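You operate a simulated robot arm through the tools that you are given. There is no shell and no other tool. Be economical: measure what you need, move in short steps, check, and stop when the job is done.

The job below is to be done with a simulated two-armed robot. You get a single attempt, and the scene is never put back.

## Task
On the grey table, fold the blue cloth in half.

It is judged by the outcome, as a careful person would: the job done as asked, and still so three seconds after it is handed in. It fails if anything else is knocked over, pushed out of place, dropped, spilled or broken. Flat cloth is picked up by pressing the open fingertips on it (5 to 10 N) and closing them slowly along it; thin cloth reads only 2 to 8 mm in the jaws.

## Robot
Two 7-joint arms with two-finger grippers on one trunk, on a base that drives. Base frame: it is fixed to the floor where the robot stands at the start and does not move with it; the origin is under the middle of the robot, x ahead of it, y to its left, z up; the surface under the hand at the start is at about z = 750. Lengths are in mm, angles in rad, forces in N, time in s.
The left shoulder is at the start at [90, 160, 951], the right one opposite. With the tool pointing down near the work surface each hand reaches from about 340 to 780 mm from the robot's upright axis, wherever it stands, measured 20 degrees to its own side. Places, roughly: grey table [500, -300, 800]. Payload 2.45 kg a hand.
The tool frame of a hand sits at the grasp point between the pads (the TCP): z along the fingers, y along the line on which they close. The tips reach 26 mm beyond it. Largest opening 96 mm; the body of the gripper starts 69 mm behind the TCP.
Orientation is that of the tool frame in the base frame, as a unit quaternion [x, y, z, w]. With the fingers straight down and closing along the base's y, the tool's x points along the base's -x, its y along +y and its z along -z.

## Interface
- The arms move only by the tool send_rows. It takes "left_deltas", "right_deltas" or both (then of equal length, played together; a hand with none holds still); each is one flat list of numbers, 7 for each row, row after row: the shift along the tool's x, y, z in units of 50 mm (1.0 is 50 mm), then the turn, a rotation vector about the tool's x, y, z in units of 8 degrees (1.0 is 8 degrees), then the opening, from 0 (shut) to 1 (fully open). In form: [x, y, z, ax, ay, az, gripper, x, y, z, ax, ay, az, gripper, ...]. A call has 1 to 8 rows; each row shifts and turns the commanded pose from where the row before left it, along the tool's axes as they then stand. A call with a number of a shift or a turn outside -1 to 1 is refused whole. Each row takes 0.2 s and may step no farther than 50 mm and 0.15 rad from the row before; otherwise, or with a gripper value out of range, the whole call is refused. A pose out of reach is approached as far as the arm can. The call stops where the force on the tool passes 40 N (or 10 N more than at its start, if that is more) or the arm is blocked; 0.2 s more then pass. Each finger halts on what it meets, pressing with about 32 N; the grip force reading is that of the motor and also rises with nothing between the fingers. The clock runs only during rows and for 0.2 s after the last one: add rows that do not move to give the fingers time. It gives the time, the measured TCP pose, the force on the tool (base axes), the opening and the grip force at its end, in the units of the frame above (readings bear some noise), with the torque about the TCP (base axes, N m) and any sound that the robot's microphone picked up.
- Cameras (640 x 400 px; columns grow to the right, rows downward): "scene" is now at [248, -0.4, 1395]; the picture's right is [0.06, -1.00, -0.00], its down [-0.90, -0.05, -0.44] and it looks along [0.44, 0.03, -0.90] (base axes); focal length 268 px, centre (320, 200). "left" rides on the left gripper at [82, -3, -98] in its tool frame; the picture's right is [0.04, 1.00, 0.00], its down [-0.73, 0.03, -0.68] and it looks along [-0.68, 0.03, 0.73] (tool axes); focal length 256 px, centre (320, 200). "right" rides on the right gripper at [82, 3, -98] in its tool frame; the picture's right is [-0.04, 1.00, 0.00], its down [-0.73, -0.03, -0.68] and it looks along [-0.68, -0.03, 0.73] (tool axes); focal length 256 px, centre (320, 200). There is no depth. A picture from a camera that has moved, and an enlarged one, comes with that camera's place and axes in the base frame and with its lens.
- grab_frame(camera): a new picture of that camera. The clock stands still meanwhile.
- lift_body(by): slides the trunk up (or, below 0, down) by that many mm; the arms and the scene camera ride with it, the base frame stays. It gives what a move gives, with no picture.
- roll_base(legs): drives the robot by 1 to 6 legs, each [ahead, left, turn to the left] in mm, mm and rad, along the robot's own axes; the way and the turn of a leg run together, so that a leg with both is an arc; at most 1500 mm and 3.142 rad a leg. The arms and the cameras ride along, it lands a little off, and it stops where it bumps. It gives what a move gives.
- head_to(pan, tilt): turns the head with the scene camera to pan (to the left, within 2.094 rad either way) and tilt (down, from -0.506 to 1.204), counted from straight ahead of the robot. It gives what a move gives.
- enlarge(camera, box): a new picture of the part [left, top, right, bottom] of that camera's present view, enlarged. The clock stands still meanwhile.
- job_done(): hands the job in; it is judged then, once.

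Go step by step. Nothing tells you exact positions but the pictures and the camera data: compare them with the known pose of the tool, close in by small moves and look again before you grip or let go. The budget is 120 turns and 100 pictures, counting those below and the enlarged ones. Unless the task says otherwise, let go and move clear before handing in, and close with one line.

The tools are called as name(argument=value, ...) on one line, values as JSON. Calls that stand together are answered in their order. send_rows: Moves the arms, as the interface text tells. Its arguments: {"type":"object","properties":{"left_deltas":{"type":"array"},"right_deltas":{"type":"array"}},"required":[]} The other tools are called the same way: lift_body (by) slides the trunk up or down; roll_base (legs) drives the base; head_to (pan, tilt) turns the head that bears the scene camera; grab_frame (camera) takes a picture; enlarge (camera, box) takes an enlarged picture of a part of a camera's view; job_done () hands the job in.

At the start:

```text
time: 0.0
left_position: [506.7, 110.3, 942.6]
left_tcp_rot: [0.001, 1.0, 0.001, -0.001]
left_wrist_force: [0.9, -0.6, -1.1]
left_moment: [-0.01, -0.01, 0.01]
left_gripper_width: 95.7
left_gripper_force: 0.0
right_position: [379.8, -246.6, 900.3]
right_tcp_rot: [0.001, 1.0, 0.0, -0.001]
right_wrist_force: [-0.4, -0.5, -0.5]
right_moment: [-0.01, -0.01, 0.01]
right_gripper_width: 96.1
right_gripper_force: 0.1
trunk travel left (down, up): [-125.0, 442.0]
robot x, y, heading: [4.6, -0.2, -0.0]
head pan, tilt: [0.061, 1.114]
```

scene: 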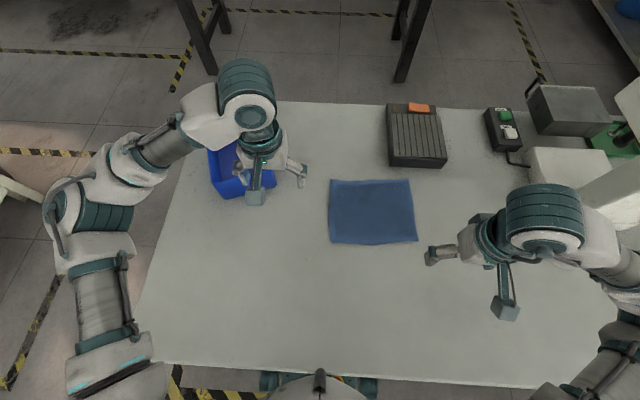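
right: 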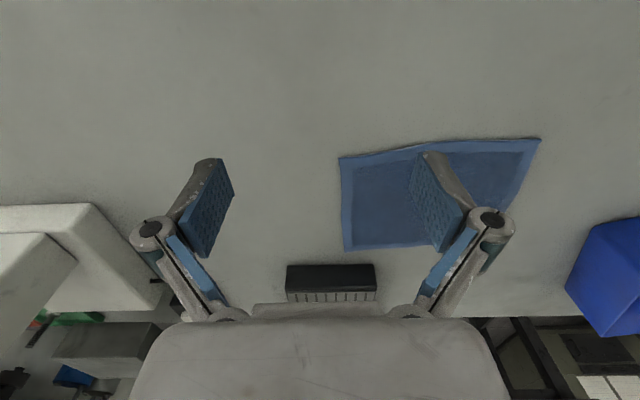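
left: 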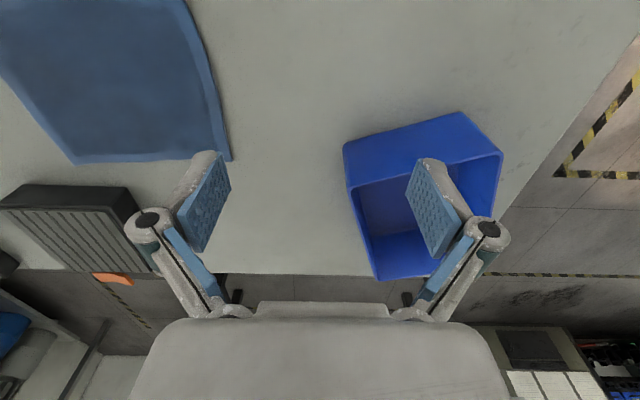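

I see the blue cloth lying flat at about x 446–640, y −225 to −5, with a dark box beyond its far right corner. I plan to pinch both near corners and fold them to the far edge, so first I bring the hands above those corners and turn them to close along x.

send_rows(left_deltas=[0.26, -0.675, 0.3, 0, 0, 0, 1, 0.26, -0.675, 0.3, 0, 0, 0, 1, 0.26, -0.675, 0.3, 0, 0, 0, 1, 0.26, -0.675, 0.3, 0, 0, 0, 1, 0, 0, 0, 0, 0, 1, 1, 0, 0, 0, 0, 0, 1, 1, 0, 0, 0, 0, 0, 1, 1, 0, 0, 0, 0, 0, 1, 1], right_deltas=[-0.45, 0.185, 0.1, 0, 0, 0, 1, -0.45, 0.185, 0.1, 0, 0, 0, 1, -0.45, 0.185, 0.1, 0, 0, 0, 1, -0.45, 0.185, 0.1, 0, 0, 0, 1, 0, 0, 0, 0, 0, -1, 1, 0, 0, 0, 0, 0, -1, 1, 0, 0, 0, 0, 0, -1, 1, 0, 0, 0, 0, 0, -1, 1])

send_rows(left_deltas=[0, 0, 0, 0, 0, 1, 0.4, 0, 0, 0, 0, 0, 1, 0.4, 0, 0, 0, 0, 0, 1, 0.4, 0, 0, 0, 0, 0, 1, 0.4, 0, 0, 0, 0, 0, 1, 0.4, 0, 0, 0, 0, 0, 1, 0.4, 0, 0, 0, 0, 0, 1, 0.4, 0, 0, 0, 0, 0, 0.25, 0.4], right_deltas=[0, 0, 0, 0, 0, -1, 0.4, 0, 0, 0, 0, 0, -1, 0.4, 0, 0, 0, 0, 0, -1, 0.4, 0, 0, 0, 0, 0, -1, 0.4, 0, 0, 0, 0, 0, -1, 0.4, 0, 0, 0, 0, 0, -1, 0.4, 0, 0, 0, 0, 0, -1, 0.4, 0, 0, 0, 0, 0, -0.25, 0.4])

grab_frame(camera="scene")

grab_frame(camera="left")

grab_frame(camera="right")

```text
time: 1.8
left_position: [450.0, -24.8, 886.7]
left_tcp_rot: [0.277, 0.961, 0.001, 0.001]
left_wrist_force: [0.5, -0.2, -0.2]
left_moment: [0.02, 0.0, 0.02]
left_gripper_width: 95.7
left_gripper_force: 0.0
right_position: [465.7, -211.2, 882.8]
right_tcp_rot: [-0.277, 0.961, 0.0, 0.002]
right_wrist_force: [-0.9, -0.1, -0.7]
right_moment: [-0.04, -0.03, 0.0]
right_gripper_width: 95.7
right_gripper_force: 0.2
trunk travel left (down, up): [-125.0, 442.0]
robot x, y, heading: [3.2, -0.3, -0.0]
head pan, tilt: [0.061, 1.114]
```

```text
time: 3.6
left_position: [450.7, -24.7, 885.4]
left_tcp_rot: [0.708, 0.706, 0.003, 0.001]
left_wrist_force: [0.1, 1.0, 0.8]
left_moment: [-0.01, 0.01, 0.0]
left_gripper_width: 38.2
left_gripper_force: 0.0
right_position: [368.0, -134.8, 884.3]
right_tcp_rot: [-0.707, 0.707, -0.001, 0.001]
right_wrist_force: [-1.0, 0.3, -0.1]
right_moment: [-0.01, -0.03, -0.03]
right_gripper_width: 38.3
right_gripper_force: 0.1
right hand out of reach, approached as far as the arm can: row 4, 5, 6, 7, 8
trunk travel left (down, up): [-125.0, 442.0]
robot x, y, heading: [0.6, 2.3, 0.001]
head pan, tilt: [0.061, 1.114]
```

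```text
96 pictures are left
camera scene: at [248.3, -0.2, 1394.9], right [0.06, -1.0, 0.0], down [-0.9, -0.05, -0.44], along [0.44, 0.03, -0.9], focal length 268 px, centre (320, 200)
```

scene: 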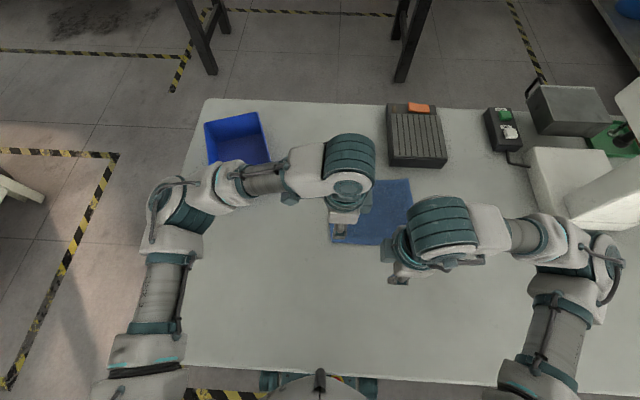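

```text
95 pictures are left
camera left: at [446.9, 54.4, 983.4], right [1.0, 0.04, 0.0], down [0.03, -0.73, 0.68], along [0.03, -0.68, -0.73], focal length 256 px, centre (320, 200)
```

left: 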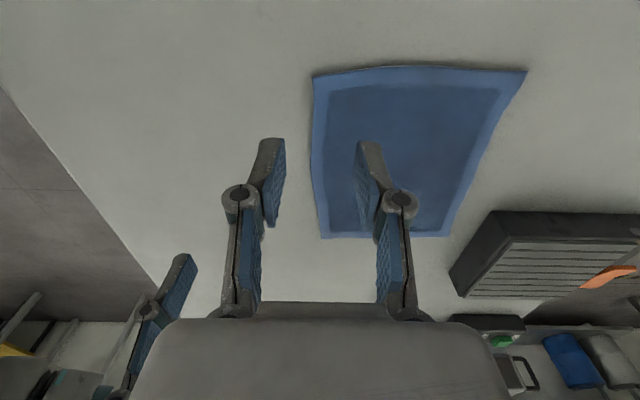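

```text
94 pictures are left
camera right: at [364.3, -215.6, 981.4], right [-1.0, 0.04, 0.0], down [0.03, 0.73, 0.68], along [0.03, 0.68, -0.73], focal length 256 px, centre (320, 200)
```

right: 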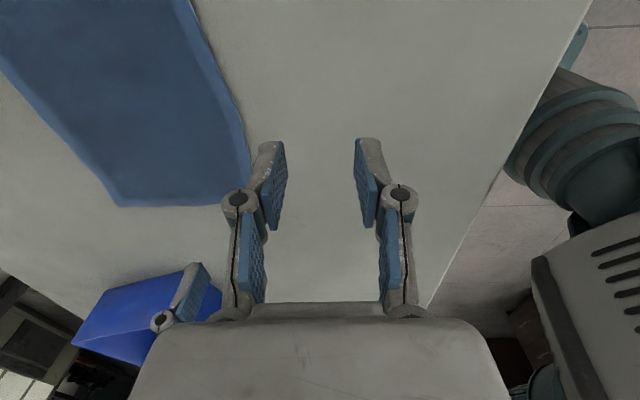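

The left hand is in place, but the right wrist can't turn that way there and slid aside. I'll turn it back and go the other way, moving the left hand off a little meanwhile.

send_rows(left_deltas=[0.5, 0, 0, 0, 0, 0, 0.4, 0.5, 0, 0, 0, 0, 0, 0.4, 0.5, 0, 0, 0, 0, 0, 0.4, 0.5, 0, 0, 0, 0, 0, 0.4, 0, 0, 0, 0, 0, 0, 0.4, 0, 0, 0, 0, 0, 0, 0.4, 0, 0, 0, 0, 0, 0, 0.4, 0, 0, 0, 0, 0, 0, 0.4], right_deltas=[0, 0, 0, 0, 0, 1, 0.4, 0, 0, 0, 0, 0, 1, 0.4, 0, 0, 0, 0, 0, 1, 0.4, 0, 0, 0, 0, 0, 1, 0.4, 0, 0, 0, 0, 0, 1, 0.4, 0, 0, 0, 0, 0, 1, 0.4, 0, 0, 0, 0, 0, 1, 0.4, 0, 0, 0, 0, 0, 1, 0.4])

send_rows(right_deltas=[0, 0, 0, 0, 0, 1, 0.4, 0, 0, 0, 0, 0, 1, 0.4, 0, 0, 0, 0, 0, 1, 0.4, 0, 0, 0, 0, 0, 0.25, 0.4])

```text
time: 5.4
left_position: [449.9, 73.2, 886.4]
left_tcp_rot: [0.707, 0.707, 0.001, 0.002]
left_wrist_force: [-0.1, 0.0, 0.3]
left_moment: [-0.01, 0.01, 0.01]
left_gripper_width: 38.5
left_gripper_force: 0.1
right_position: [367.7, -133.5, 882.0]
right_tcp_rot: [-0.223, 0.975, 0.0, 0.002]
right_wrist_force: [0.7, -0.7, -0.4]
right_moment: [0.0, -0.03, -0.01]
right_gripper_width: 38.4
right_gripper_force: 0.1
trunk travel left (down, up): [-125.0, 442.0]
robot x, y, heading: [1.2, -1.2, -0.001]
head pan, tilt: [0.061, 1.114]
```

```text
time: 6.4
left_position: [449.7, 73.8, 886.3]
left_tcp_rot: [0.707, 0.707, 0.001, 0.001]
left_wrist_force: [-0.7, -0.2, 0.0]
left_moment: [0.01, 0.0, 0.0]
left_gripper_width: 38.4
left_gripper_force: 0.1
right_position: [367.7, -133.8, 883.5]
right_tcp_rot: [0.001, 1.0, 0.0, 0.002]
right_wrist_force: [0.5, 0.3, 0.1]
right_moment: [0.02, 0.0, -0.01]
right_gripper_width: 38.4
right_gripper_force: 0.1
trunk travel left (down, up): [-125.0, 442.0]
robot x, y, heading: [0.9, 1.0, -0.001]
head pan, tilt: [0.061, 1.114]
```

The right hand is back to its start orientation. Now I move it over the near-right corner and turn it +90°.

send_rows(right_deltas=[-0.613, -0.507, 0, 0, 0, 0, 0.4, -0.613, -0.507, 0, 0, 0, 0, 0.4, -0.613, -0.507, 0, 0, 0, 0, 0.4, 0, 0, 0, 0, 0, 1, 0.4, 0, 0, 0, 0, 0, 1, 0.4, 0, 0, 0, 0, 0, 1, 0.4, 0, 0, 0, 0, 0, 1, 0.4, 0, 0, 0, 0, 0, 1, 0.4])

send_rows(right_deltas=[0, 0, 0, 0, 0, 1, 0.4, 0, 0, 0, 0, 0, 1, 0.4, 0, 0, 0, 0, 0, 1, 0.4, 0, 0, 0, 0, 0, 1, 0.4, 0, 0, 0, 0, 0, 1, 0.4, 0, 0, 0, 0, 0, 1, 0.4, 0, 0, 0, 0, 0, 0.25, 0.4])

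grab_frame(camera="scene")

grab_frame(camera="right")

```text
time: 8.2
left_position: [451.4, 73.5, 886.2]
left_tcp_rot: [0.707, 0.707, 0.002, 0.001]
left_wrist_force: [-0.4, 0.5, -0.1]
left_moment: [0.02, 0.02, 0.02]
left_gripper_width: 38.2
left_gripper_force: 0.2
right_position: [459.4, -208.8, 883.7]
right_tcp_rot: [0.343, 0.939, 0.001, 0.003]
right_wrist_force: [-0.4, -0.1, -0.9]
right_moment: [0.0, 0.03, -0.01]
right_gripper_width: 38.4
right_gripper_force: 0.1
trunk travel left (down, up): [-125.0, 442.0]
robot x, y, heading: [0.2, -1.1, -0.001]
head pan, tilt: [0.061, 1.114]
```

```text
time: 9.8
left_position: [450.5, 74.1, 887.0]
left_tcp_rot: [0.707, 0.707, 0.001, 0.001]
left_wrist_force: [-0.8, -0.4, 0.2]
left_moment: [0.02, -0.02, 0.0]
left_gripper_width: 38.5
left_gripper_force: 0.0
right_position: [459.9, -211.5, 882.6]
right_tcp_rot: [0.708, 0.706, 0.001, 0.001]
right_wrist_force: [-0.9, 0.0, 0.8]
right_moment: [-0.01, 0.01, 0.01]
right_gripper_width: 38.3
right_gripper_force: 0.2
trunk travel left (down, up): [-125.0, 442.0]
robot x, y, heading: [2.7, 0.9, -0.003]
head pan, tilt: [0.061, 1.114]
```

```text
93 pictures are left
camera scene: at [248.3, -0.3, 1395.0], right [0.06, -1.0, 0.0], down [-0.9, -0.05, -0.44], along [0.44, 0.03, -0.9], focal length 268 px, centre (320, 200)
```

scene: 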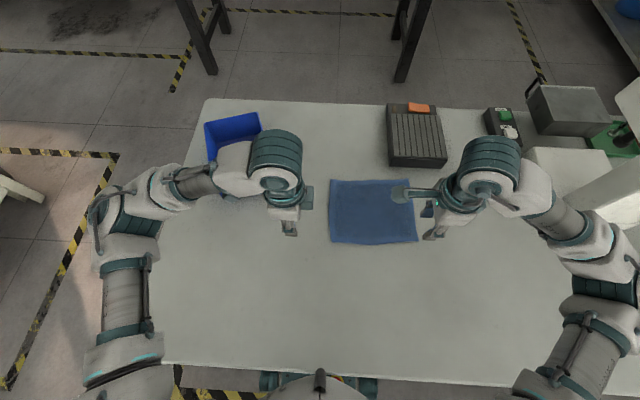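

```text
92 pictures are left
camera right: at [463.2, -129.3, 980.9], right [1.0, -0.04, 0.0], down [-0.03, -0.73, 0.68], along [-0.03, -0.68, -0.73], focal length 256 px, centre (320, 200)
```

right: 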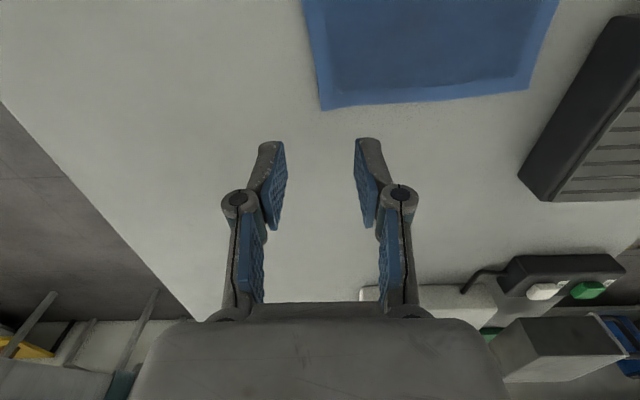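

The right hand is now well oriented. The corners measure about: near-left (445,−12), near-right (461,−229), far-right (643,−224), far-left (627,−4). Next I lower both hands to just above the near edge.

send_rows(left_deltas=[-0.68, 0.12, 0, 0, 0, 0, 0.3, -0.68, 0.12, 0, 0, 0, 0, 0.3, -0.68, 0.12, 0, 0, 0, 0, 0.3, 0, 0, 0.6, 0, 0, 0, 0.3, 0, 0, 0.6, 0, 0, 0, 0.3, 0, 0, 0.6, 0, 0, 0, 0.3, 0, 0, 0, 0, 0, 0, 0.3], right_deltas=[-0.01, 0.15, 0, 0, 0, 0, 0.3, -0.01, 0.15, 0, 0, 0, 0, 0.3, -0.01, 0.14, 0, 0, 0, 0, 0.3, 0, 0, 0.58, 0, 0, 0, 0.3, 0, 0, 0.58, 0, 0, 0, 0.3, 0, 0, 0.58, 0, 0, 0, 0.3, 0, 0, 0, 0, 0, 0, 0.3])

grab_frame(camera="left")

grab_frame(camera="right")

enlarge(camera="scene", box=[280, 140, 480, 265])

```text
time: 11.4
left_position: [468.1, -27.5, 795.4]
left_tcp_rot: [0.707, 0.707, 0.002, 0.001]
left_wrist_force: [-0.7, 0.8, -0.5]
left_moment: [-0.01, 0.01, 0.01]
left_gripper_width: 28.7
left_gripper_force: 0.1
right_position: [482.6, -213.7, 799.1]
right_tcp_rot: [0.707, 0.707, 0.002, 0.001]
right_wrist_force: [-1.1, 0.5, -0.3]
right_moment: [0.01, -0.01, 0.0]
right_gripper_width: 28.9
right_gripper_force: 0.0
trunk travel left (down, up): [-125.0, 442.0]
robot x, y, heading: [-2.3, 0.7, -0.004]
head pan, tilt: [0.061, 1.114]
```

```text
91 pictures are left
camera left: at [463.7, 51.4, 893.3], right [1.0, 0.04, 0.0], down [0.03, -0.73, 0.68], along [0.03, -0.68, -0.74], focal length 256 px, centre (320, 200)
```

left: 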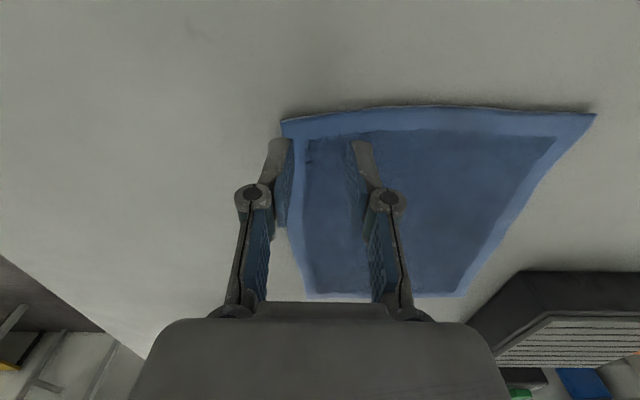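

```text
90 pictures are left
camera right: at [486.1, -132.3, 897.6], right [1.0, -0.04, 0.0], down [-0.03, -0.73, 0.68], along [-0.02, -0.68, -0.73], focal length 256 px, centre (320, 200)
```

right: 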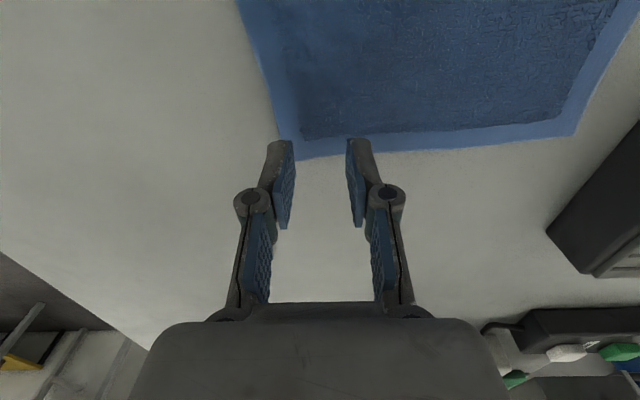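

```text
3.20 times, centred on (380, 202) of scene
camera zoom: at [247.8, -2.0, 1395.2], right [0.06, -1.0, 0.0], down [-0.9, -0.05, -0.44], along [0.44, 0.03, -0.9], focal length 858 px, centre (128, 192)
```

zoom: 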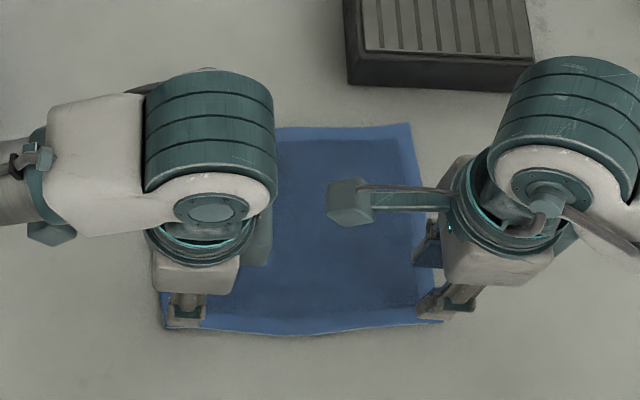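

Both hands hover properly over the near edge. I nudge the left one a few mm inward and lower both close to contact.

send_rows(left_deltas=[-0.14, 0, 0, 0, 0, 0, 0.3, 0, 0, 0.1, 0, 0, 0, 0.3, 0, 0, 0.1, 0, 0, 0, 0.3, 0, 0, 0.06, 0, 0, 0, 0.3, 0, 0, 0, 0, 0, 0, 0.3], right_deltas=[0.04, 0.06, 0, 0, 0, 0, 0.3, 0, 0, 0.15, 0, 0, 0, 0.3, 0, 0, 0.13, 0, 0, 0, 0.3, 0, 0, 0.06, 0, 0, 0, 0.3, 0, 0, 0, 0, 0, 0, 0.3])

```text
time: 12.6
left_position: [469.1, -34.1, 782.8]
left_tcp_rot: [0.707, 0.707, 0.001, 0.001]
left_wrist_force: [-0.6, 0.0, -0.1]
left_moment: [0.0, 0.02, -0.04]
left_gripper_width: 28.8
left_gripper_force: 0.0
right_position: [487.2, -210.8, 779.4]
right_tcp_rot: [0.706, 0.708, 0.002, 0.002]
right_wrist_force: [0.1, 1.2, 2.7]
right_moment: [0.0, 0.02, -0.01]
right_gripper_width: 28.9
right_gripper_force: 0.1
trunk travel left (down, up): [-125.0, 442.0]
robot x, y, heading: [1.1, 1.8, 0.001]
head pan, tilt: [0.061, 1.114]
```

send_rows(left_deltas=[0, 0, 0.04, 0, 0, 0, 0.3, 0, 0, 0.02, 0, 0, 0, 0.3, 0, 0, 0, 0, 0, 0, 0.3], right_deltas=[0, 0, 0.02, 0, 0, 0, 0.3, 0, 0, 0, 0, 0, 0, 0.3, 0, 0, 0, 0, 0, 0, 0.3])

```text
time: 13.4
left_position: [469.9, -34.1, 779.1]
left_tcp_rot: [0.707, 0.707, 0.001, 0.002]
left_wrist_force: [-0.3, -1.7, 2.4]
left_moment: [-0.01, 0.03, 0.0]
left_gripper_width: 28.9
left_gripper_force: 0.1
right_position: [485.3, -210.1, 778.9]
right_tcp_rot: [0.707, 0.707, 0.002, 0.002]
right_wrist_force: [1.4, 2.0, 8.2]
right_moment: [0.02, -0.02, -0.01]
right_gripper_width: 30.0
right_gripper_force: 0.2
trunk travel left (down, up): [-125.0, 442.0]
robot x, y, heading: [-0.3, 0.9, -0.004]
head pan, tilt: [0.061, 1.114]
```

Contact: right presses 8 N, left 2 N. I lower the left one more mm, then close both slowly.

send_rows(left_deltas=[0, 0, 0.022, 0, 0, 0, 0.3, 0, 0, 0, 0, 0, 0, 0.3])

send_rows(left_deltas=[0, 0, 0, 0, 0, 0, 0.26, 0, 0, 0, 0, 0, 0, 0.22, 0, 0, 0, 0, 0, 0, 0.18, 0, 0, 0, 0, 0, 0, 0.14, 0, 0, 0, 0, 0, 0, 0.1, 0, 0, 0, 0, 0, 0, 0.06, 0, 0, 0, 0, 0, 0, 0.02, 0, 0, 0, 0, 0, 0, 0], right_deltas=[0, 0, 0, 0, 0, 0, 0.26, 0, 0, 0, 0, 0, 0, 0.22, 0, 0, 0, 0, 0, 0, 0.18, 0, 0, 0, 0, 0, 0, 0.14, 0, 0, 0, 0, 0, 0, 0.1, 0, 0, 0, 0, 0, 0, 0.06, 0, 0, 0, 0, 0, 0, 0.02, 0, 0, 0, 0, 0, 0, 0])

grab_frame(camera="left")

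grab_frame(camera="right")

```text
time: 14.0
left_position: [469.3, -34.9, 779.5]
left_tcp_rot: [0.707, 0.707, 0.001, 0.002]
left_wrist_force: [-0.2, 0.4, 8.4]
left_moment: [0.05, 0.02, 0.0]
left_gripper_width: 29.3
left_gripper_force: 0.4
right_position: [486.0, -210.2, 780.0]
right_tcp_rot: [0.707, 0.707, 0.003, 0.002]
right_wrist_force: [0.2, 0.9, 7.8]
right_moment: [-0.01, 0.0, -0.01]
right_gripper_width: 29.1
right_gripper_force: 0.1
trunk travel left (down, up): [-125.0, 442.0]
robot x, y, heading: [-4.1, -2.8, 0.003]
head pan, tilt: [0.061, 1.114]
```

```text
time: 15.8
left_position: [468.3, -34.5, 778.9]
left_tcp_rot: [0.707, 0.707, 0.002, 0.002]
left_wrist_force: [-0.8, -1.6, 11.8]
left_moment: [0.01, 0.02, 0.0]
left_gripper_width: 4.0
left_gripper_force: 31.4
right_position: [485.9, -211.4, 778.5]
right_tcp_rot: [0.708, 0.707, 0.002, 0.002]
right_wrist_force: [-0.3, 0.0, 4.1]
right_moment: [0.06, 0.02, -0.04]
right_gripper_width: 3.8
right_gripper_force: 31.5
trunk travel left (down, up): [-125.0, 442.0]
robot x, y, heading: [4.3, 0.6, -0.005]
head pan, tilt: [0.061, 1.114]
```

```text
88 pictures are left
camera left: at [464.8, 44.9, 877.1], right [1.0, 0.04, 0.0], down [0.03, -0.73, 0.68], along [0.03, -0.68, -0.73], focal length 256 px, centre (320, 200)
```

left: 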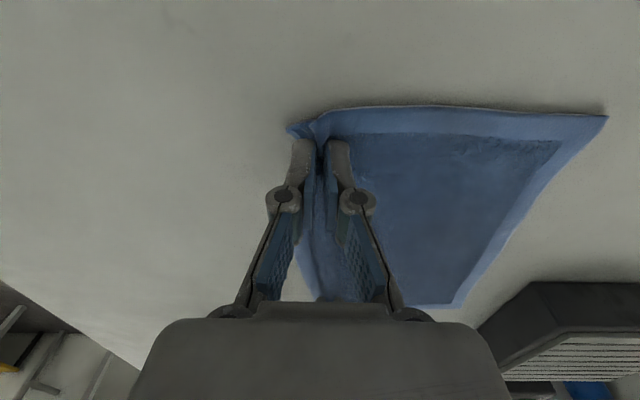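

```text
87 pictures are left
camera right: at [488.5, -128.2, 877.2], right [1.0, -0.04, 0.0], down [-0.03, -0.73, 0.68], along [-0.02, -0.68, -0.73], focal length 256 px, centre (320, 200)
```

right: 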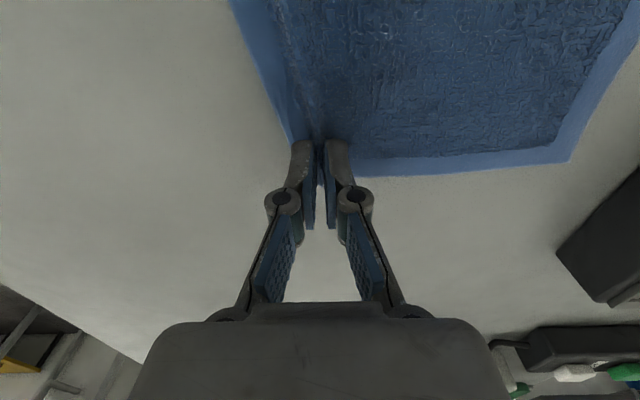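

Both grippers hold cloth (about 4 mm). I begin the arc by lifting and moving forward slightly, then check.

send_rows(left_deltas=[0, 0.08, -0.3, 0, 0, 0, 0, 0, 0.1, -0.3, 0, 0, 0, 0, 0, 0.22, -0.22, 0, 0, 0, 0, 0, 0.24, -0.22, 0, 0, 0, 0, 0, 0, 0, 0, 0, 0, 0], right_deltas=[0, 0.08, -0.3, 0, 0, 0, 0, 0, 0.1, -0.3, 0, 0, 0, 0, 0, 0.22, -0.22, 0, 0, 0, 0, 0, 0.24, -0.22, 0, 0, 0, 0, 0, 0, 0, 0, 0, 0, 0])

grab_frame(camera="left")

grab_frame(camera="right")

enlarge(camera="scene", box=[280, 140, 480, 265])

```text
time: 17.0
left_position: [501.0, -33.1, 829.7]
left_tcp_rot: [0.707, 0.707, 0.002, 0.0]
left_wrist_force: [1.0, 0.0, 0.0]
left_moment: [-0.02, 0.04, 0.04]
left_gripper_width: 3.5
left_gripper_force: 30.3
right_position: [519.1, -210.0, 830.5]
right_tcp_rot: [0.707, 0.707, 0.002, 0.001]
right_wrist_force: [0.5, 1.0, 0.6]
right_moment: [0.04, 0.0, -0.01]
right_gripper_width: 4.0
right_gripper_force: 29.8
trunk travel left (down, up): [-125.0, 442.0]
robot x, y, heading: [2.1, -2.6, -0.003]
head pan, tilt: [0.061, 1.114]
```

```text
86 pictures are left
camera left: at [496.7, 45.9, 928.4], right [1.0, 0.04, 0.0], down [0.03, -0.73, 0.68], along [0.03, -0.68, -0.73], focal length 256 px, centre (320, 200)
```

left: 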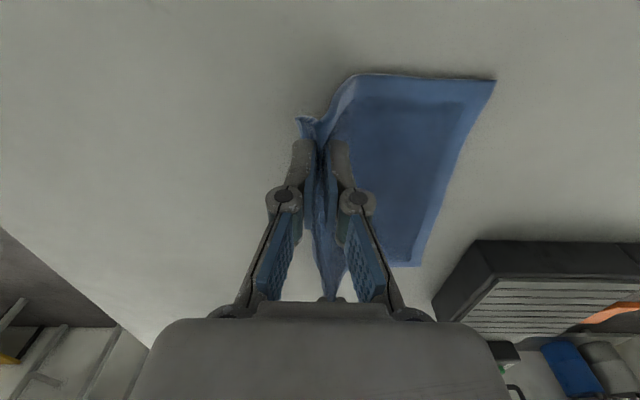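

```text
85 pictures are left
camera right: at [522.4, -128.0, 927.8], right [1.0, -0.04, 0.0], down [-0.03, -0.73, 0.68], along [-0.03, -0.68, -0.73], focal length 256 px, centre (320, 200)
```

right: 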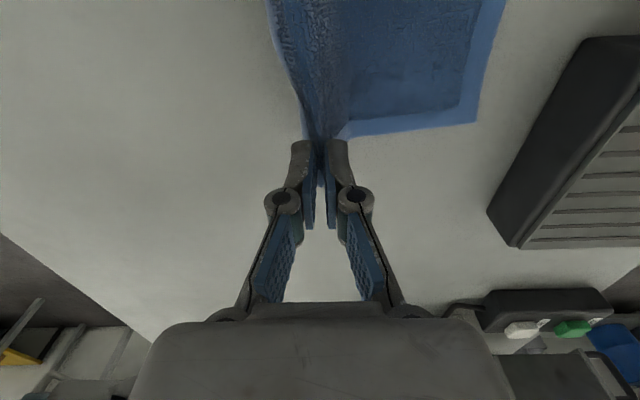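

```text
3.20 times, centred on (380, 202) of scene
camera zoom: at [249.0, -1.2, 1394.8], right [0.06, -1.0, 0.0], down [-0.9, -0.05, -0.44], along [0.43, 0.03, -0.9], focal length 858 px, centre (128, 192)
```

zoom: 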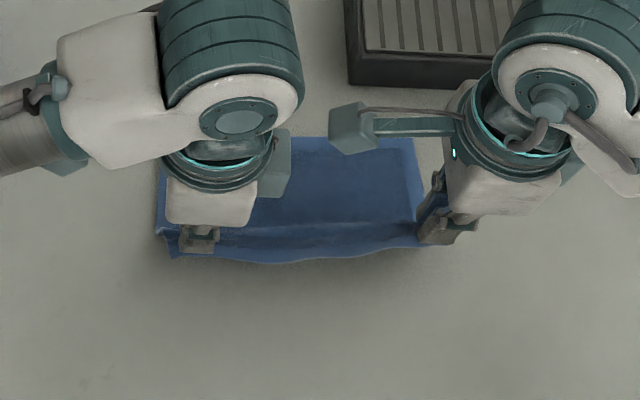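

Both corners are up and the far edge has slid only about 10 mm toward me. I carry on over the top, tilting the hands slightly forward, then stop and look before lowering.

send_rows(left_deltas=[0, 0.4, 0.06, 0, 0, 0, 0, 0, 0.4, 0.1, 0, 0, 0, 0, 0, 0.4, 0.1, 0, 0, 0, 0, 0.04, 0.3, 0.1, 0, 0, 0, 0, 0, 0, 0, 1, 0, 0, 0, 0, 0, 0, 1, 0, 0, 0, 0, 0, 0, 1, 0, 0, 0], right_deltas=[0, 0.4, 0.06, 0, 0, 0, 0, 0, 0.4, 0.1, 0, 0, 0, 0, 0, 0.4, 0.1, 0, 0, 0, 0, 0.04, 0.3, 0.1, 0, 0, 0, 0, 0, 0, 0, 1, 0, 0, 0, 0, 0, 0, 1, 0, 0, 0, 0, 0, 0, 1, 0, 0, 0])

grab_frame(camera="left")

grab_frame(camera="right")

enlarge(camera="scene", box=[280, 140, 480, 265])

```text
time: 18.6
left_position: [577.7, -32.7, 811.1]
left_tcp_rot: [0.692, 0.692, -0.146, -0.146]
left_wrist_force: [-0.3, -0.1, -0.3]
left_moment: [-0.01, -0.03, -0.01]
left_gripper_width: 4.7
left_gripper_force: 35.0
right_position: [593.7, -209.5, 812.9]
right_tcp_rot: [0.691, 0.692, -0.146, -0.147]
right_wrist_force: [-0.3, 0.7, 1.1]
right_moment: [0.0, -0.02, -0.02]
right_gripper_width: 3.1
right_gripper_force: 33.4
trunk travel left (down, up): [-125.0, 442.0]
robot x, y, heading: [1.5, -1.1, -0.001]
head pan, tilt: [0.061, 1.114]
```

```text
83 pictures are left
camera left: at [614.0, 46.3, 903.0], right [0.91, 0.04, -0.4], down [0.3, -0.73, 0.61], along [-0.27, -0.68, -0.68], focal length 256 px, centre (320, 200)
```

left: 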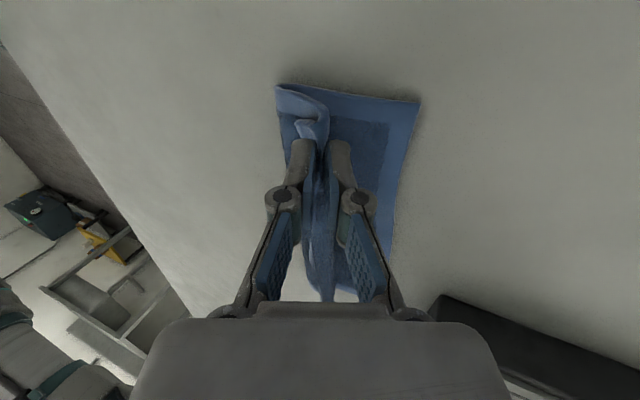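

```text
82 pictures are left
camera right: at [637.0, -127.5, 901.9], right [0.91, -0.04, -0.4], down [0.25, -0.73, 0.63], along [-0.32, -0.68, -0.66], focal length 256 px, centre (320, 200)
```

right: 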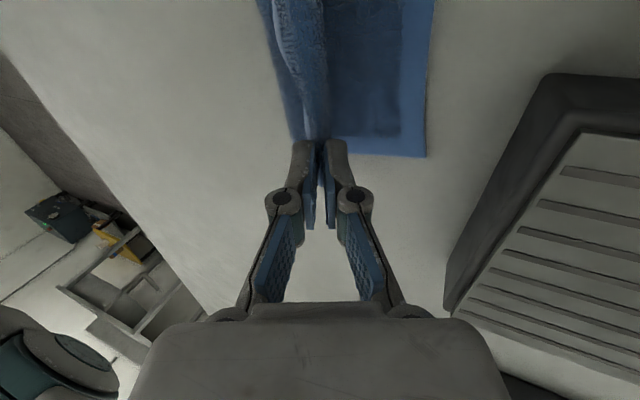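

```text
3.20 times, centred on (380, 202) of scene
camera zoom: at [250.1, -1.1, 1394.6], right [0.06, -1.0, 0.0], down [-0.9, -0.05, -0.43], along [0.43, 0.03, -0.9], focal length 858 px, centre (128, 192)
```

zoom: 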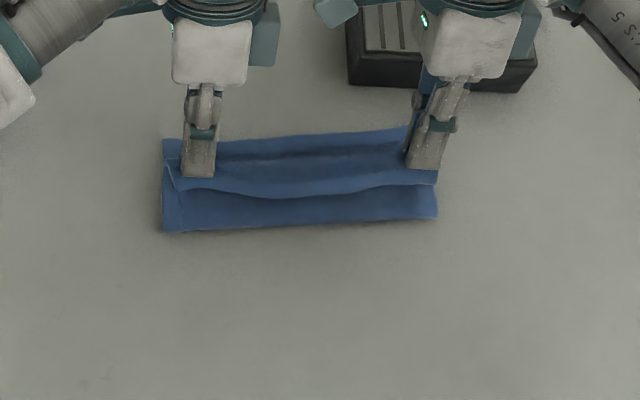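

The cloth is folded over, with the held hem still pointing back. I move forward and down toward the far edge and look again.

send_rows(left_deltas=[0, 0.33, 0.12, 0, 0, 0, 0, 0, 0.33, 0.12, 0, 0, 0, 0, 0, 0, 0, 0, 0, 0, 0], right_deltas=[0, 0.33, 0.12, 0, 0, 0, 0, 0, 0.33, 0.12, 0, 0, 0, 0, 0, 0, 0, 0, 0, 0, 0])

grab_frame(camera="left")

enlarge(camera="scene", box=[280, 140, 480, 265])

```text
time: 19.4
left_position: [604.2, -33.8, 788.9]
left_tcp_rot: [0.692, 0.692, -0.145, -0.146]
left_wrist_force: [-0.1, -0.7, 0.3]
left_moment: [-0.02, -0.01, -0.01]
left_gripper_width: 4.0
left_gripper_force: 30.6
right_position: [619.1, -207.7, 790.6]
right_tcp_rot: [0.692, 0.692, -0.146, -0.146]
right_wrist_force: [0.2, 0.4, 1.4]
right_moment: [0.0, -0.03, 0.0]
right_gripper_width: 3.8
right_gripper_force: 34.0
trunk travel left (down, up): [-125.0, 442.0]
robot x, y, heading: [0.7, 1.5, -0.003]
head pan, tilt: [0.061, 1.114]
```

```text
80 pictures are left
camera left: at [640.4, 45.5, 879.6], right [0.91, 0.04, -0.4], down [0.3, -0.73, 0.61], along [-0.27, -0.68, -0.68], focal length 256 px, centre (320, 200)
```

left: 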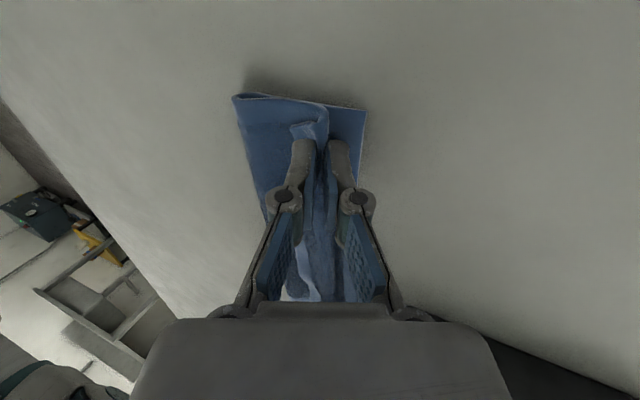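

```text
3.20 times, centred on (380, 202) of scene
camera zoom: at [249.7, -1.3, 1394.8], right [0.06, -1.0, 0.0], down [-0.9, -0.05, -0.44], along [0.43, 0.03, -0.9], focal length 858 px, centre (128, 192)
```

zoom: 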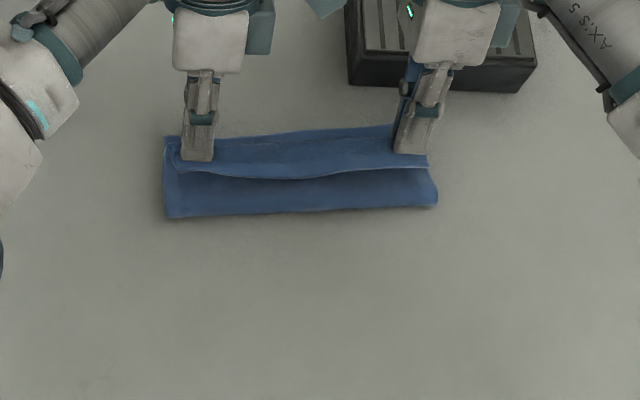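

The held edge is now near the far edge. I open the fingers slowly, retreat upward, and look.

send_rows(left_deltas=[0, 0, 0, 0, 0, 0, 0.1, 0, 0, 0, 0, 0, 0, 0.2, 0, 0, 0, 0, 0, 0, 0.3, 0, 0, 0, 0, 0, 0, 0.3, 0, -0.1, -0.22, 0, 0, 0, 0.3, 0, -0.3, -0.7, 0, 0, 0, 0.3, 0, -0.4, -0.8, 0, 0, 0, 0.3, 0, 0, 0, 0, 0, 0, 0.3], right_deltas=[0, 0, 0, 0, 0, 0, 0.1, 0, 0, 0, 0, 0, 0, 0.2, 0, 0, 0, 0, 0, 0, 0.3, 0, 0, 0, 0, 0, 0, 0.3, 0, -0.1, -0.22, 0, 0, 0, 0.3, 0, -0.3, -0.7, 0, 0, 0, 0.3, 0, -0.4, -0.8, 0, 0, 0, 0.3, 0, 0, 0, 0, 0, 0, 0.3])

grab_frame(camera="left")

enlarge(camera="scene", box=[280, 140, 480, 265])

```text
time: 21.2
left_position: [605.7, -34.0, 872.0]
left_tcp_rot: [0.692, 0.691, -0.146, -0.146]
left_wrist_force: [0.3, 0.2, 0.6]
left_moment: [-0.01, 0.03, -0.03]
left_gripper_width: 28.7
left_gripper_force: 0.0
left hand out of reach, approached as far as the arm can: row 7
right_position: [616.5, -211.6, 882.1]
right_tcp_rot: [0.692, 0.691, -0.146, -0.147]
right_wrist_force: [0.3, 0.3, -0.3]
right_moment: [0.01, 0.03, 0.01]
right_gripper_width: 29.1
right_gripper_force: 0.0
trunk travel left (down, up): [-125.0, 442.0]
robot x, y, heading: [-3.7, 1.0, 0.006]
head pan, tilt: [0.061, 1.114]
```

```text
78 pictures are left
camera left: at [641.5, 46.1, 963.3], right [0.91, 0.04, -0.4], down [0.3, -0.73, 0.61], along [-0.27, -0.68, -0.68], focal length 256 px, centre (320, 200)
```

left: 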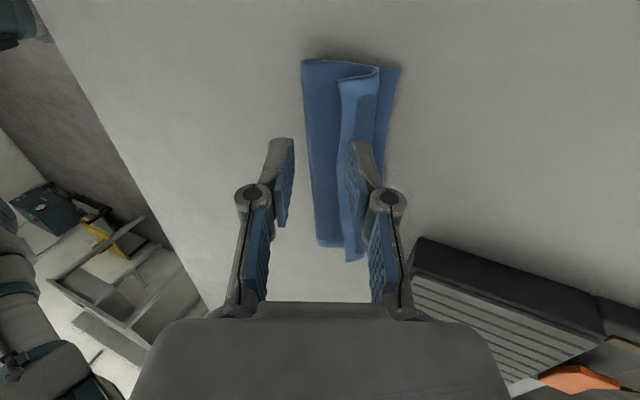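

```text
3.20 times, centred on (380, 202) of scene
camera zoom: at [252.6, -1.4, 1393.8], right [0.06, -1.0, 0.0], down [-0.9, -0.05, -0.43], along [0.43, 0.03, -0.9], focal length 858 px, centre (128, 192)
```

zoom: 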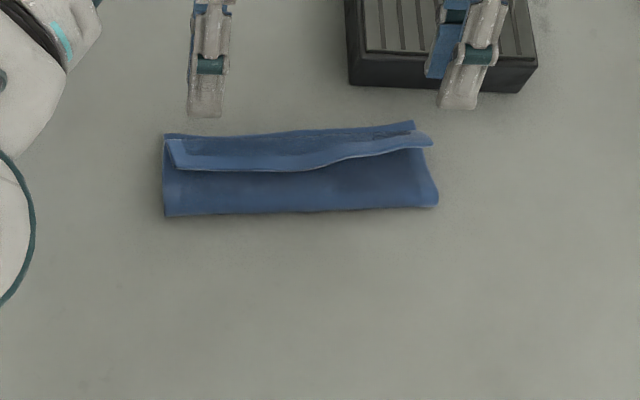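

The cloth is folded, but the hem I held lies doubled back on top, and the crease was drawn about 15 mm too far. I take a closer look at this flap before correcting it.

enlarge(camera="left", box=[280, 40, 420, 270])

enlarge(camera="right", box=[160, 0, 480, 200])

enlarge(camera="scene", box=[320, 170, 430, 215])

```text
1.74 times, centred on (350, 155) of left
camera zoom: at [641.5, 46.1, 963.3], right [0.91, 0.04, -0.4], down [0.3, -0.73, 0.61], along [-0.27, -0.68, -0.68], focal length 445 px, centre (268, 278)
```

zoom: 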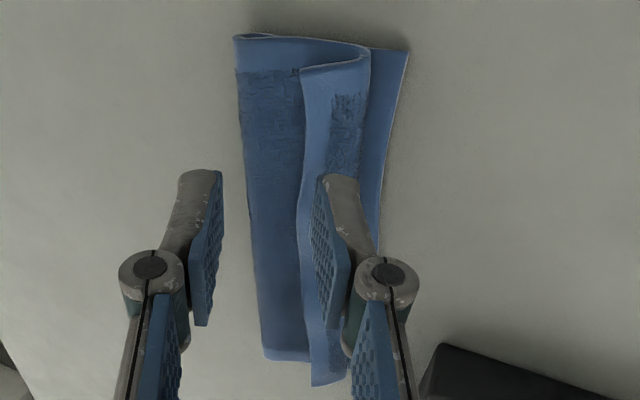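

```text
2.00 times, centred on (320, 100) of right
camera zoom: at [660.1, -128.7, 970.7], right [0.91, -0.04, -0.41], down [0.25, -0.73, 0.63], along [-0.32, -0.68, -0.66], focal length 512 px, centre (320, 400)
```

zoom: 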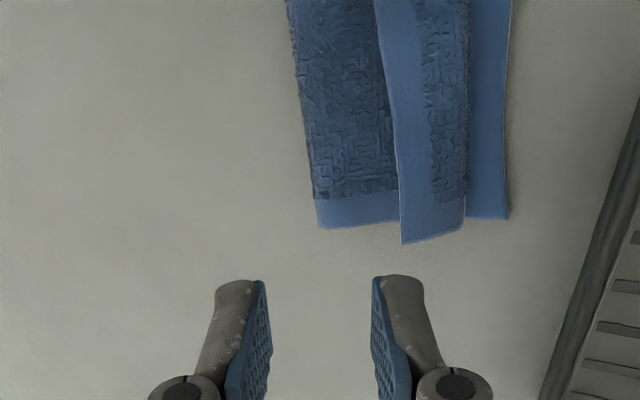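

```text
5.82 times, centred on (375, 192) of scene
camera zoom: at [252.6, -1.4, 1393.8], right [0.06, -1.0, 0.0], down [-0.9, -0.05, -0.43], along [0.43, 0.03, -0.9], focal length 1560 px, centre (0, 244)
```

zoom: 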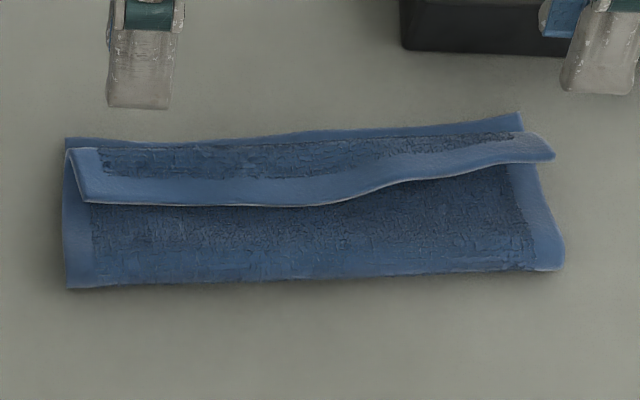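

The flap is curled up on top, so I can flip it forward. I'll close the fingers, tilt the hands the other way as scoops, and bring them behind the flap's free edge.

send_rows(left_deltas=[0, -0.3, 0, -1, 0, 0, 0, 0, -0.3, 0, -1, 0, 0, 0, 0, -0.4, 0, -1, 0, 0, 0, 0, -0.4, 0, -1, 0, 0, 0, 0, -0.3, 0, -1, 0, 0, 0, 0, -0.2, 0, -1, 0, 0, 0, 0, 0, 0, -1, 0, 0, 0], right_deltas=[0, -0.3, 0, -1, 0, 0, 0, 0, -0.3, 0, -1, 0, 0, 0, 0, -0.4, 0, -1, 0, 0, 0, 0, -0.4, 0, -1, 0, 0, 0, 0, -0.3, 0, -1, 0, 0, 0, 0, -0.2, 0, -1, 0, 0, 0, 0, 0, 0, -1, 0, 0, 0])

grab_frame(camera="scene")

grab_frame(camera="left")

```text
time: 22.8
left_position: [508.2, -31.5, 880.0]
left_tcp_rot: [0.68, 0.679, 0.196, 0.197]
left_wrist_force: [-0.4, 0.4, 0.5]
left_moment: [0.02, -0.06, -0.02]
left_gripper_width: 0.1
left_gripper_force: 28.5
right_position: [521.2, -209.7, 891.9]
right_tcp_rot: [0.679, 0.679, 0.198, 0.197]
right_wrist_force: [0.2, -0.1, 0.6]
right_moment: [-0.02, 0.02, -0.01]
right_gripper_width: 0.0
right_gripper_force: 28.5
trunk travel left (down, up): [-125.0, 442.0]
robot x, y, heading: [1.1, 1.6, -0.007]
head pan, tilt: [0.061, 1.114]
```

```text
73 pictures are left
camera scene: at [248.1, -1.5, 1395.0], right [0.06, -1.0, 0.0], down [-0.9, -0.05, -0.44], along [0.44, 0.03, -0.9], focal length 268 px, centre (320, 200)
```

scene: 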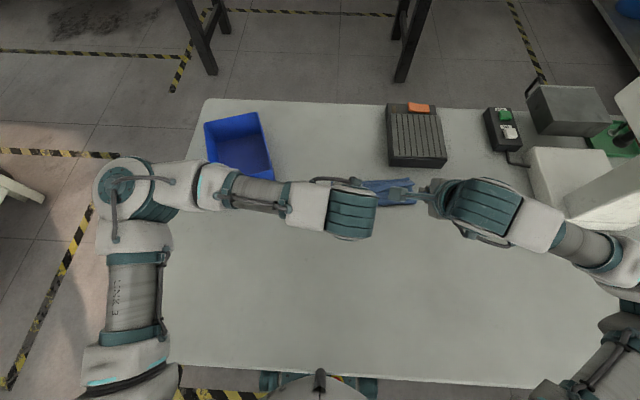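

```text
72 pictures are left
camera left: at [452.0, 48.2, 961.8], right [0.84, 0.04, 0.53], down [-0.34, -0.73, 0.59], along [0.42, -0.68, -0.61], focal length 256 px, centre (320, 200)
```

left: 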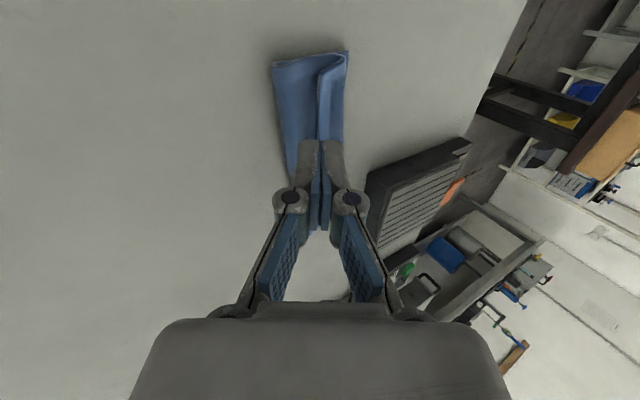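

A vertical finger face will push better than this tilt, so I return to vertical and place both closed fingers just behind the flap's free edge.

send_rows(left_deltas=[0, 0, 0, 1, 0, 0, 0, 0, 0, 0, 1, 0, 0, 0, 0, 0, 0, 1, 0, 0, 0, 0, 0, 0, 1, 0, 0, 0, -0.13, 0.5, 0, 0, 0, 0, 0, -0.13, 0.5, 0, 0, 0, 0, 0, 0, 0, 0.8, 0, 0, 0, 0, 0, 0, 0.8, 0, 0, 0, 0], right_deltas=[0, 0, 0, 1, 0, 0, 0, 0, 0, 0, 1, 0, 0, 0, 0, 0, 0, 1, 0, 0, 0, 0, 0, 0, 1, 0, 0, 0, 0.2, 0.67, 0, 0, 0, 0, 0, 0.2, 0.67, 0, 0, 0, 0, 0, 0, 0, 0.92, 0, 0, 0, 0, 0, 0, 0.92, 0, 0, 0, 0])

grab_frame(camera="left")

grab_frame(camera="right")

```text
time: 24.6
left_position: [556.9, -42.1, 801.5]
left_tcp_rot: [0.707, 0.708, 0.001, 0.0]
left_wrist_force: [-0.1, -0.3, -0.3]
left_moment: [-0.02, 0.02, 0.02]
left_gripper_width: 0.2
left_gripper_force: 28.2
right_position: [588.5, -187.8, 796.7]
right_tcp_rot: [0.707, 0.707, 0.001, -0.001]
right_wrist_force: [0.1, 0.6, -0.4]
right_moment: [0.01, -0.03, 0.01]
right_gripper_width: 0.0
right_gripper_force: 28.3
trunk travel left (down, up): [-125.0, 442.0]
robot x, y, heading: [0.4, 5.7, -0.0]
head pan, tilt: [0.061, 1.114]
```

```text
71 pictures are left
camera left: at [552.3, 37.1, 899.7], right [1.0, 0.04, 0.0], down [0.03, -0.73, 0.68], along [0.03, -0.68, -0.74], focal length 256 px, centre (320, 200)
```

left: 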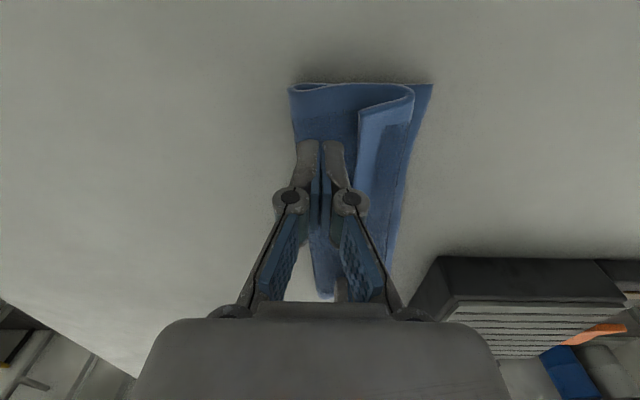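

```text
70 pictures are left
camera right: at [591.9, -106.4, 894.4], right [1.0, -0.04, 0.0], down [-0.03, -0.73, 0.68], along [-0.03, -0.68, -0.74], focal length 256 px, centre (320, 200)
```

right: 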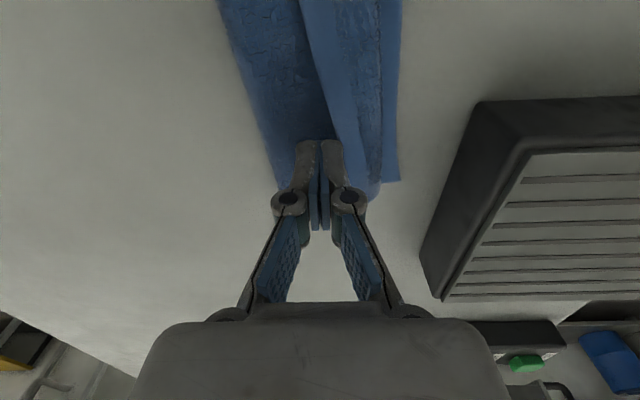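

Fingers are behind the flap; the right one is a bit close so I back it off, lower both to just above the top layer, and push forward 35 mm.

send_rows(left_deltas=[0, 0, 0, 0, 0, 0, 0, 0, 0, 0.3, 0, 0, 0, 0, 0, 0.15, 0, 0, 0, 0, 0, 0, 0.15, 0, 0, 0, 0, 0, 0, 0.15, 0, 0, 0, 0, 0, 0, 0.15, 0, 0, 0, 0, 0, 0, 0.15, 0, 0, 0, 0, 0], right_deltas=[0, -0.24, 0, 0, 0, 0, 0, 0, 0, 0.22, 0, 0, 0, 0, 0, 0.15, 0, 0, 0, 0, 0, 0, 0.15, 0, 0, 0, 0, 0, 0, 0.15, 0, 0, 0, 0, 0, 0, 0.15, 0, 0, 0, 0, 0, 0, 0.15, 0, 0, 0, 0, 0])

grab_frame(camera="left")

grab_frame(camera="right")

```text
time: 26.2
left_position: [588.4, -44.6, 789.6]
left_tcp_rot: [0.708, 0.707, 0.004, 0.003]
left_wrist_force: [-3.6, -0.5, 0.3]
left_moment: [0.0, -0.4, -0.15]
left_gripper_width: 0.0
left_gripper_force: 28.6
right_position: [611.4, -189.9, 791.9]
right_tcp_rot: [0.711, 0.704, 0.003, 0.005]
right_wrist_force: [3.6, 0.2, -0.4]
right_moment: [-0.06, 0.35, -0.32]
right_gripper_width: 0.0
right_gripper_force: 28.6
trunk travel left (down, up): [-125.0, 442.0]
robot x, y, heading: [2.1, 2.9, -0.001]
head pan, tilt: [0.061, 1.114]
stopped in row 7 (right hand): the force on the tool passed its limit at 41 N (the readings are from after the stop); the commanded pose is now the measured one
```

```text
69 pictures are left
camera left: at [583.4, 34.5, 889.1], right [1.0, 0.04, 0.01], down [0.02, -0.73, 0.68], along [0.03, -0.68, -0.73], focal length 256 px, centre (320, 200)
```

left: 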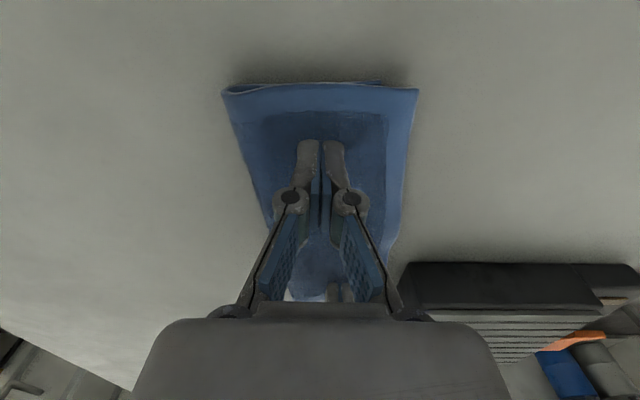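

```text
68 pictures are left
camera right: at [614.3, -107.6, 890.5], right [1.0, -0.05, 0.01], down [-0.04, -0.73, 0.68], along [-0.03, -0.68, -0.73], focal length 256 px, centre (320, 200)
```

right: 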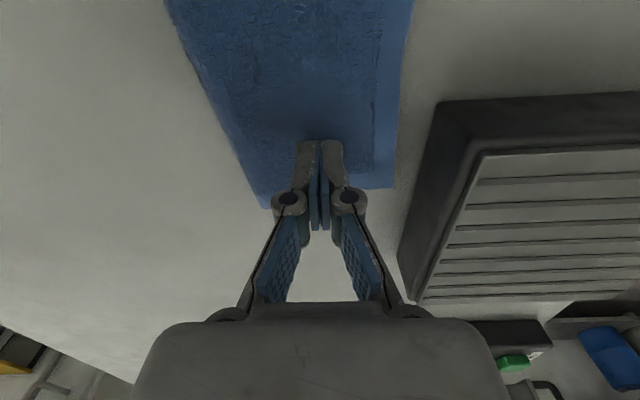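

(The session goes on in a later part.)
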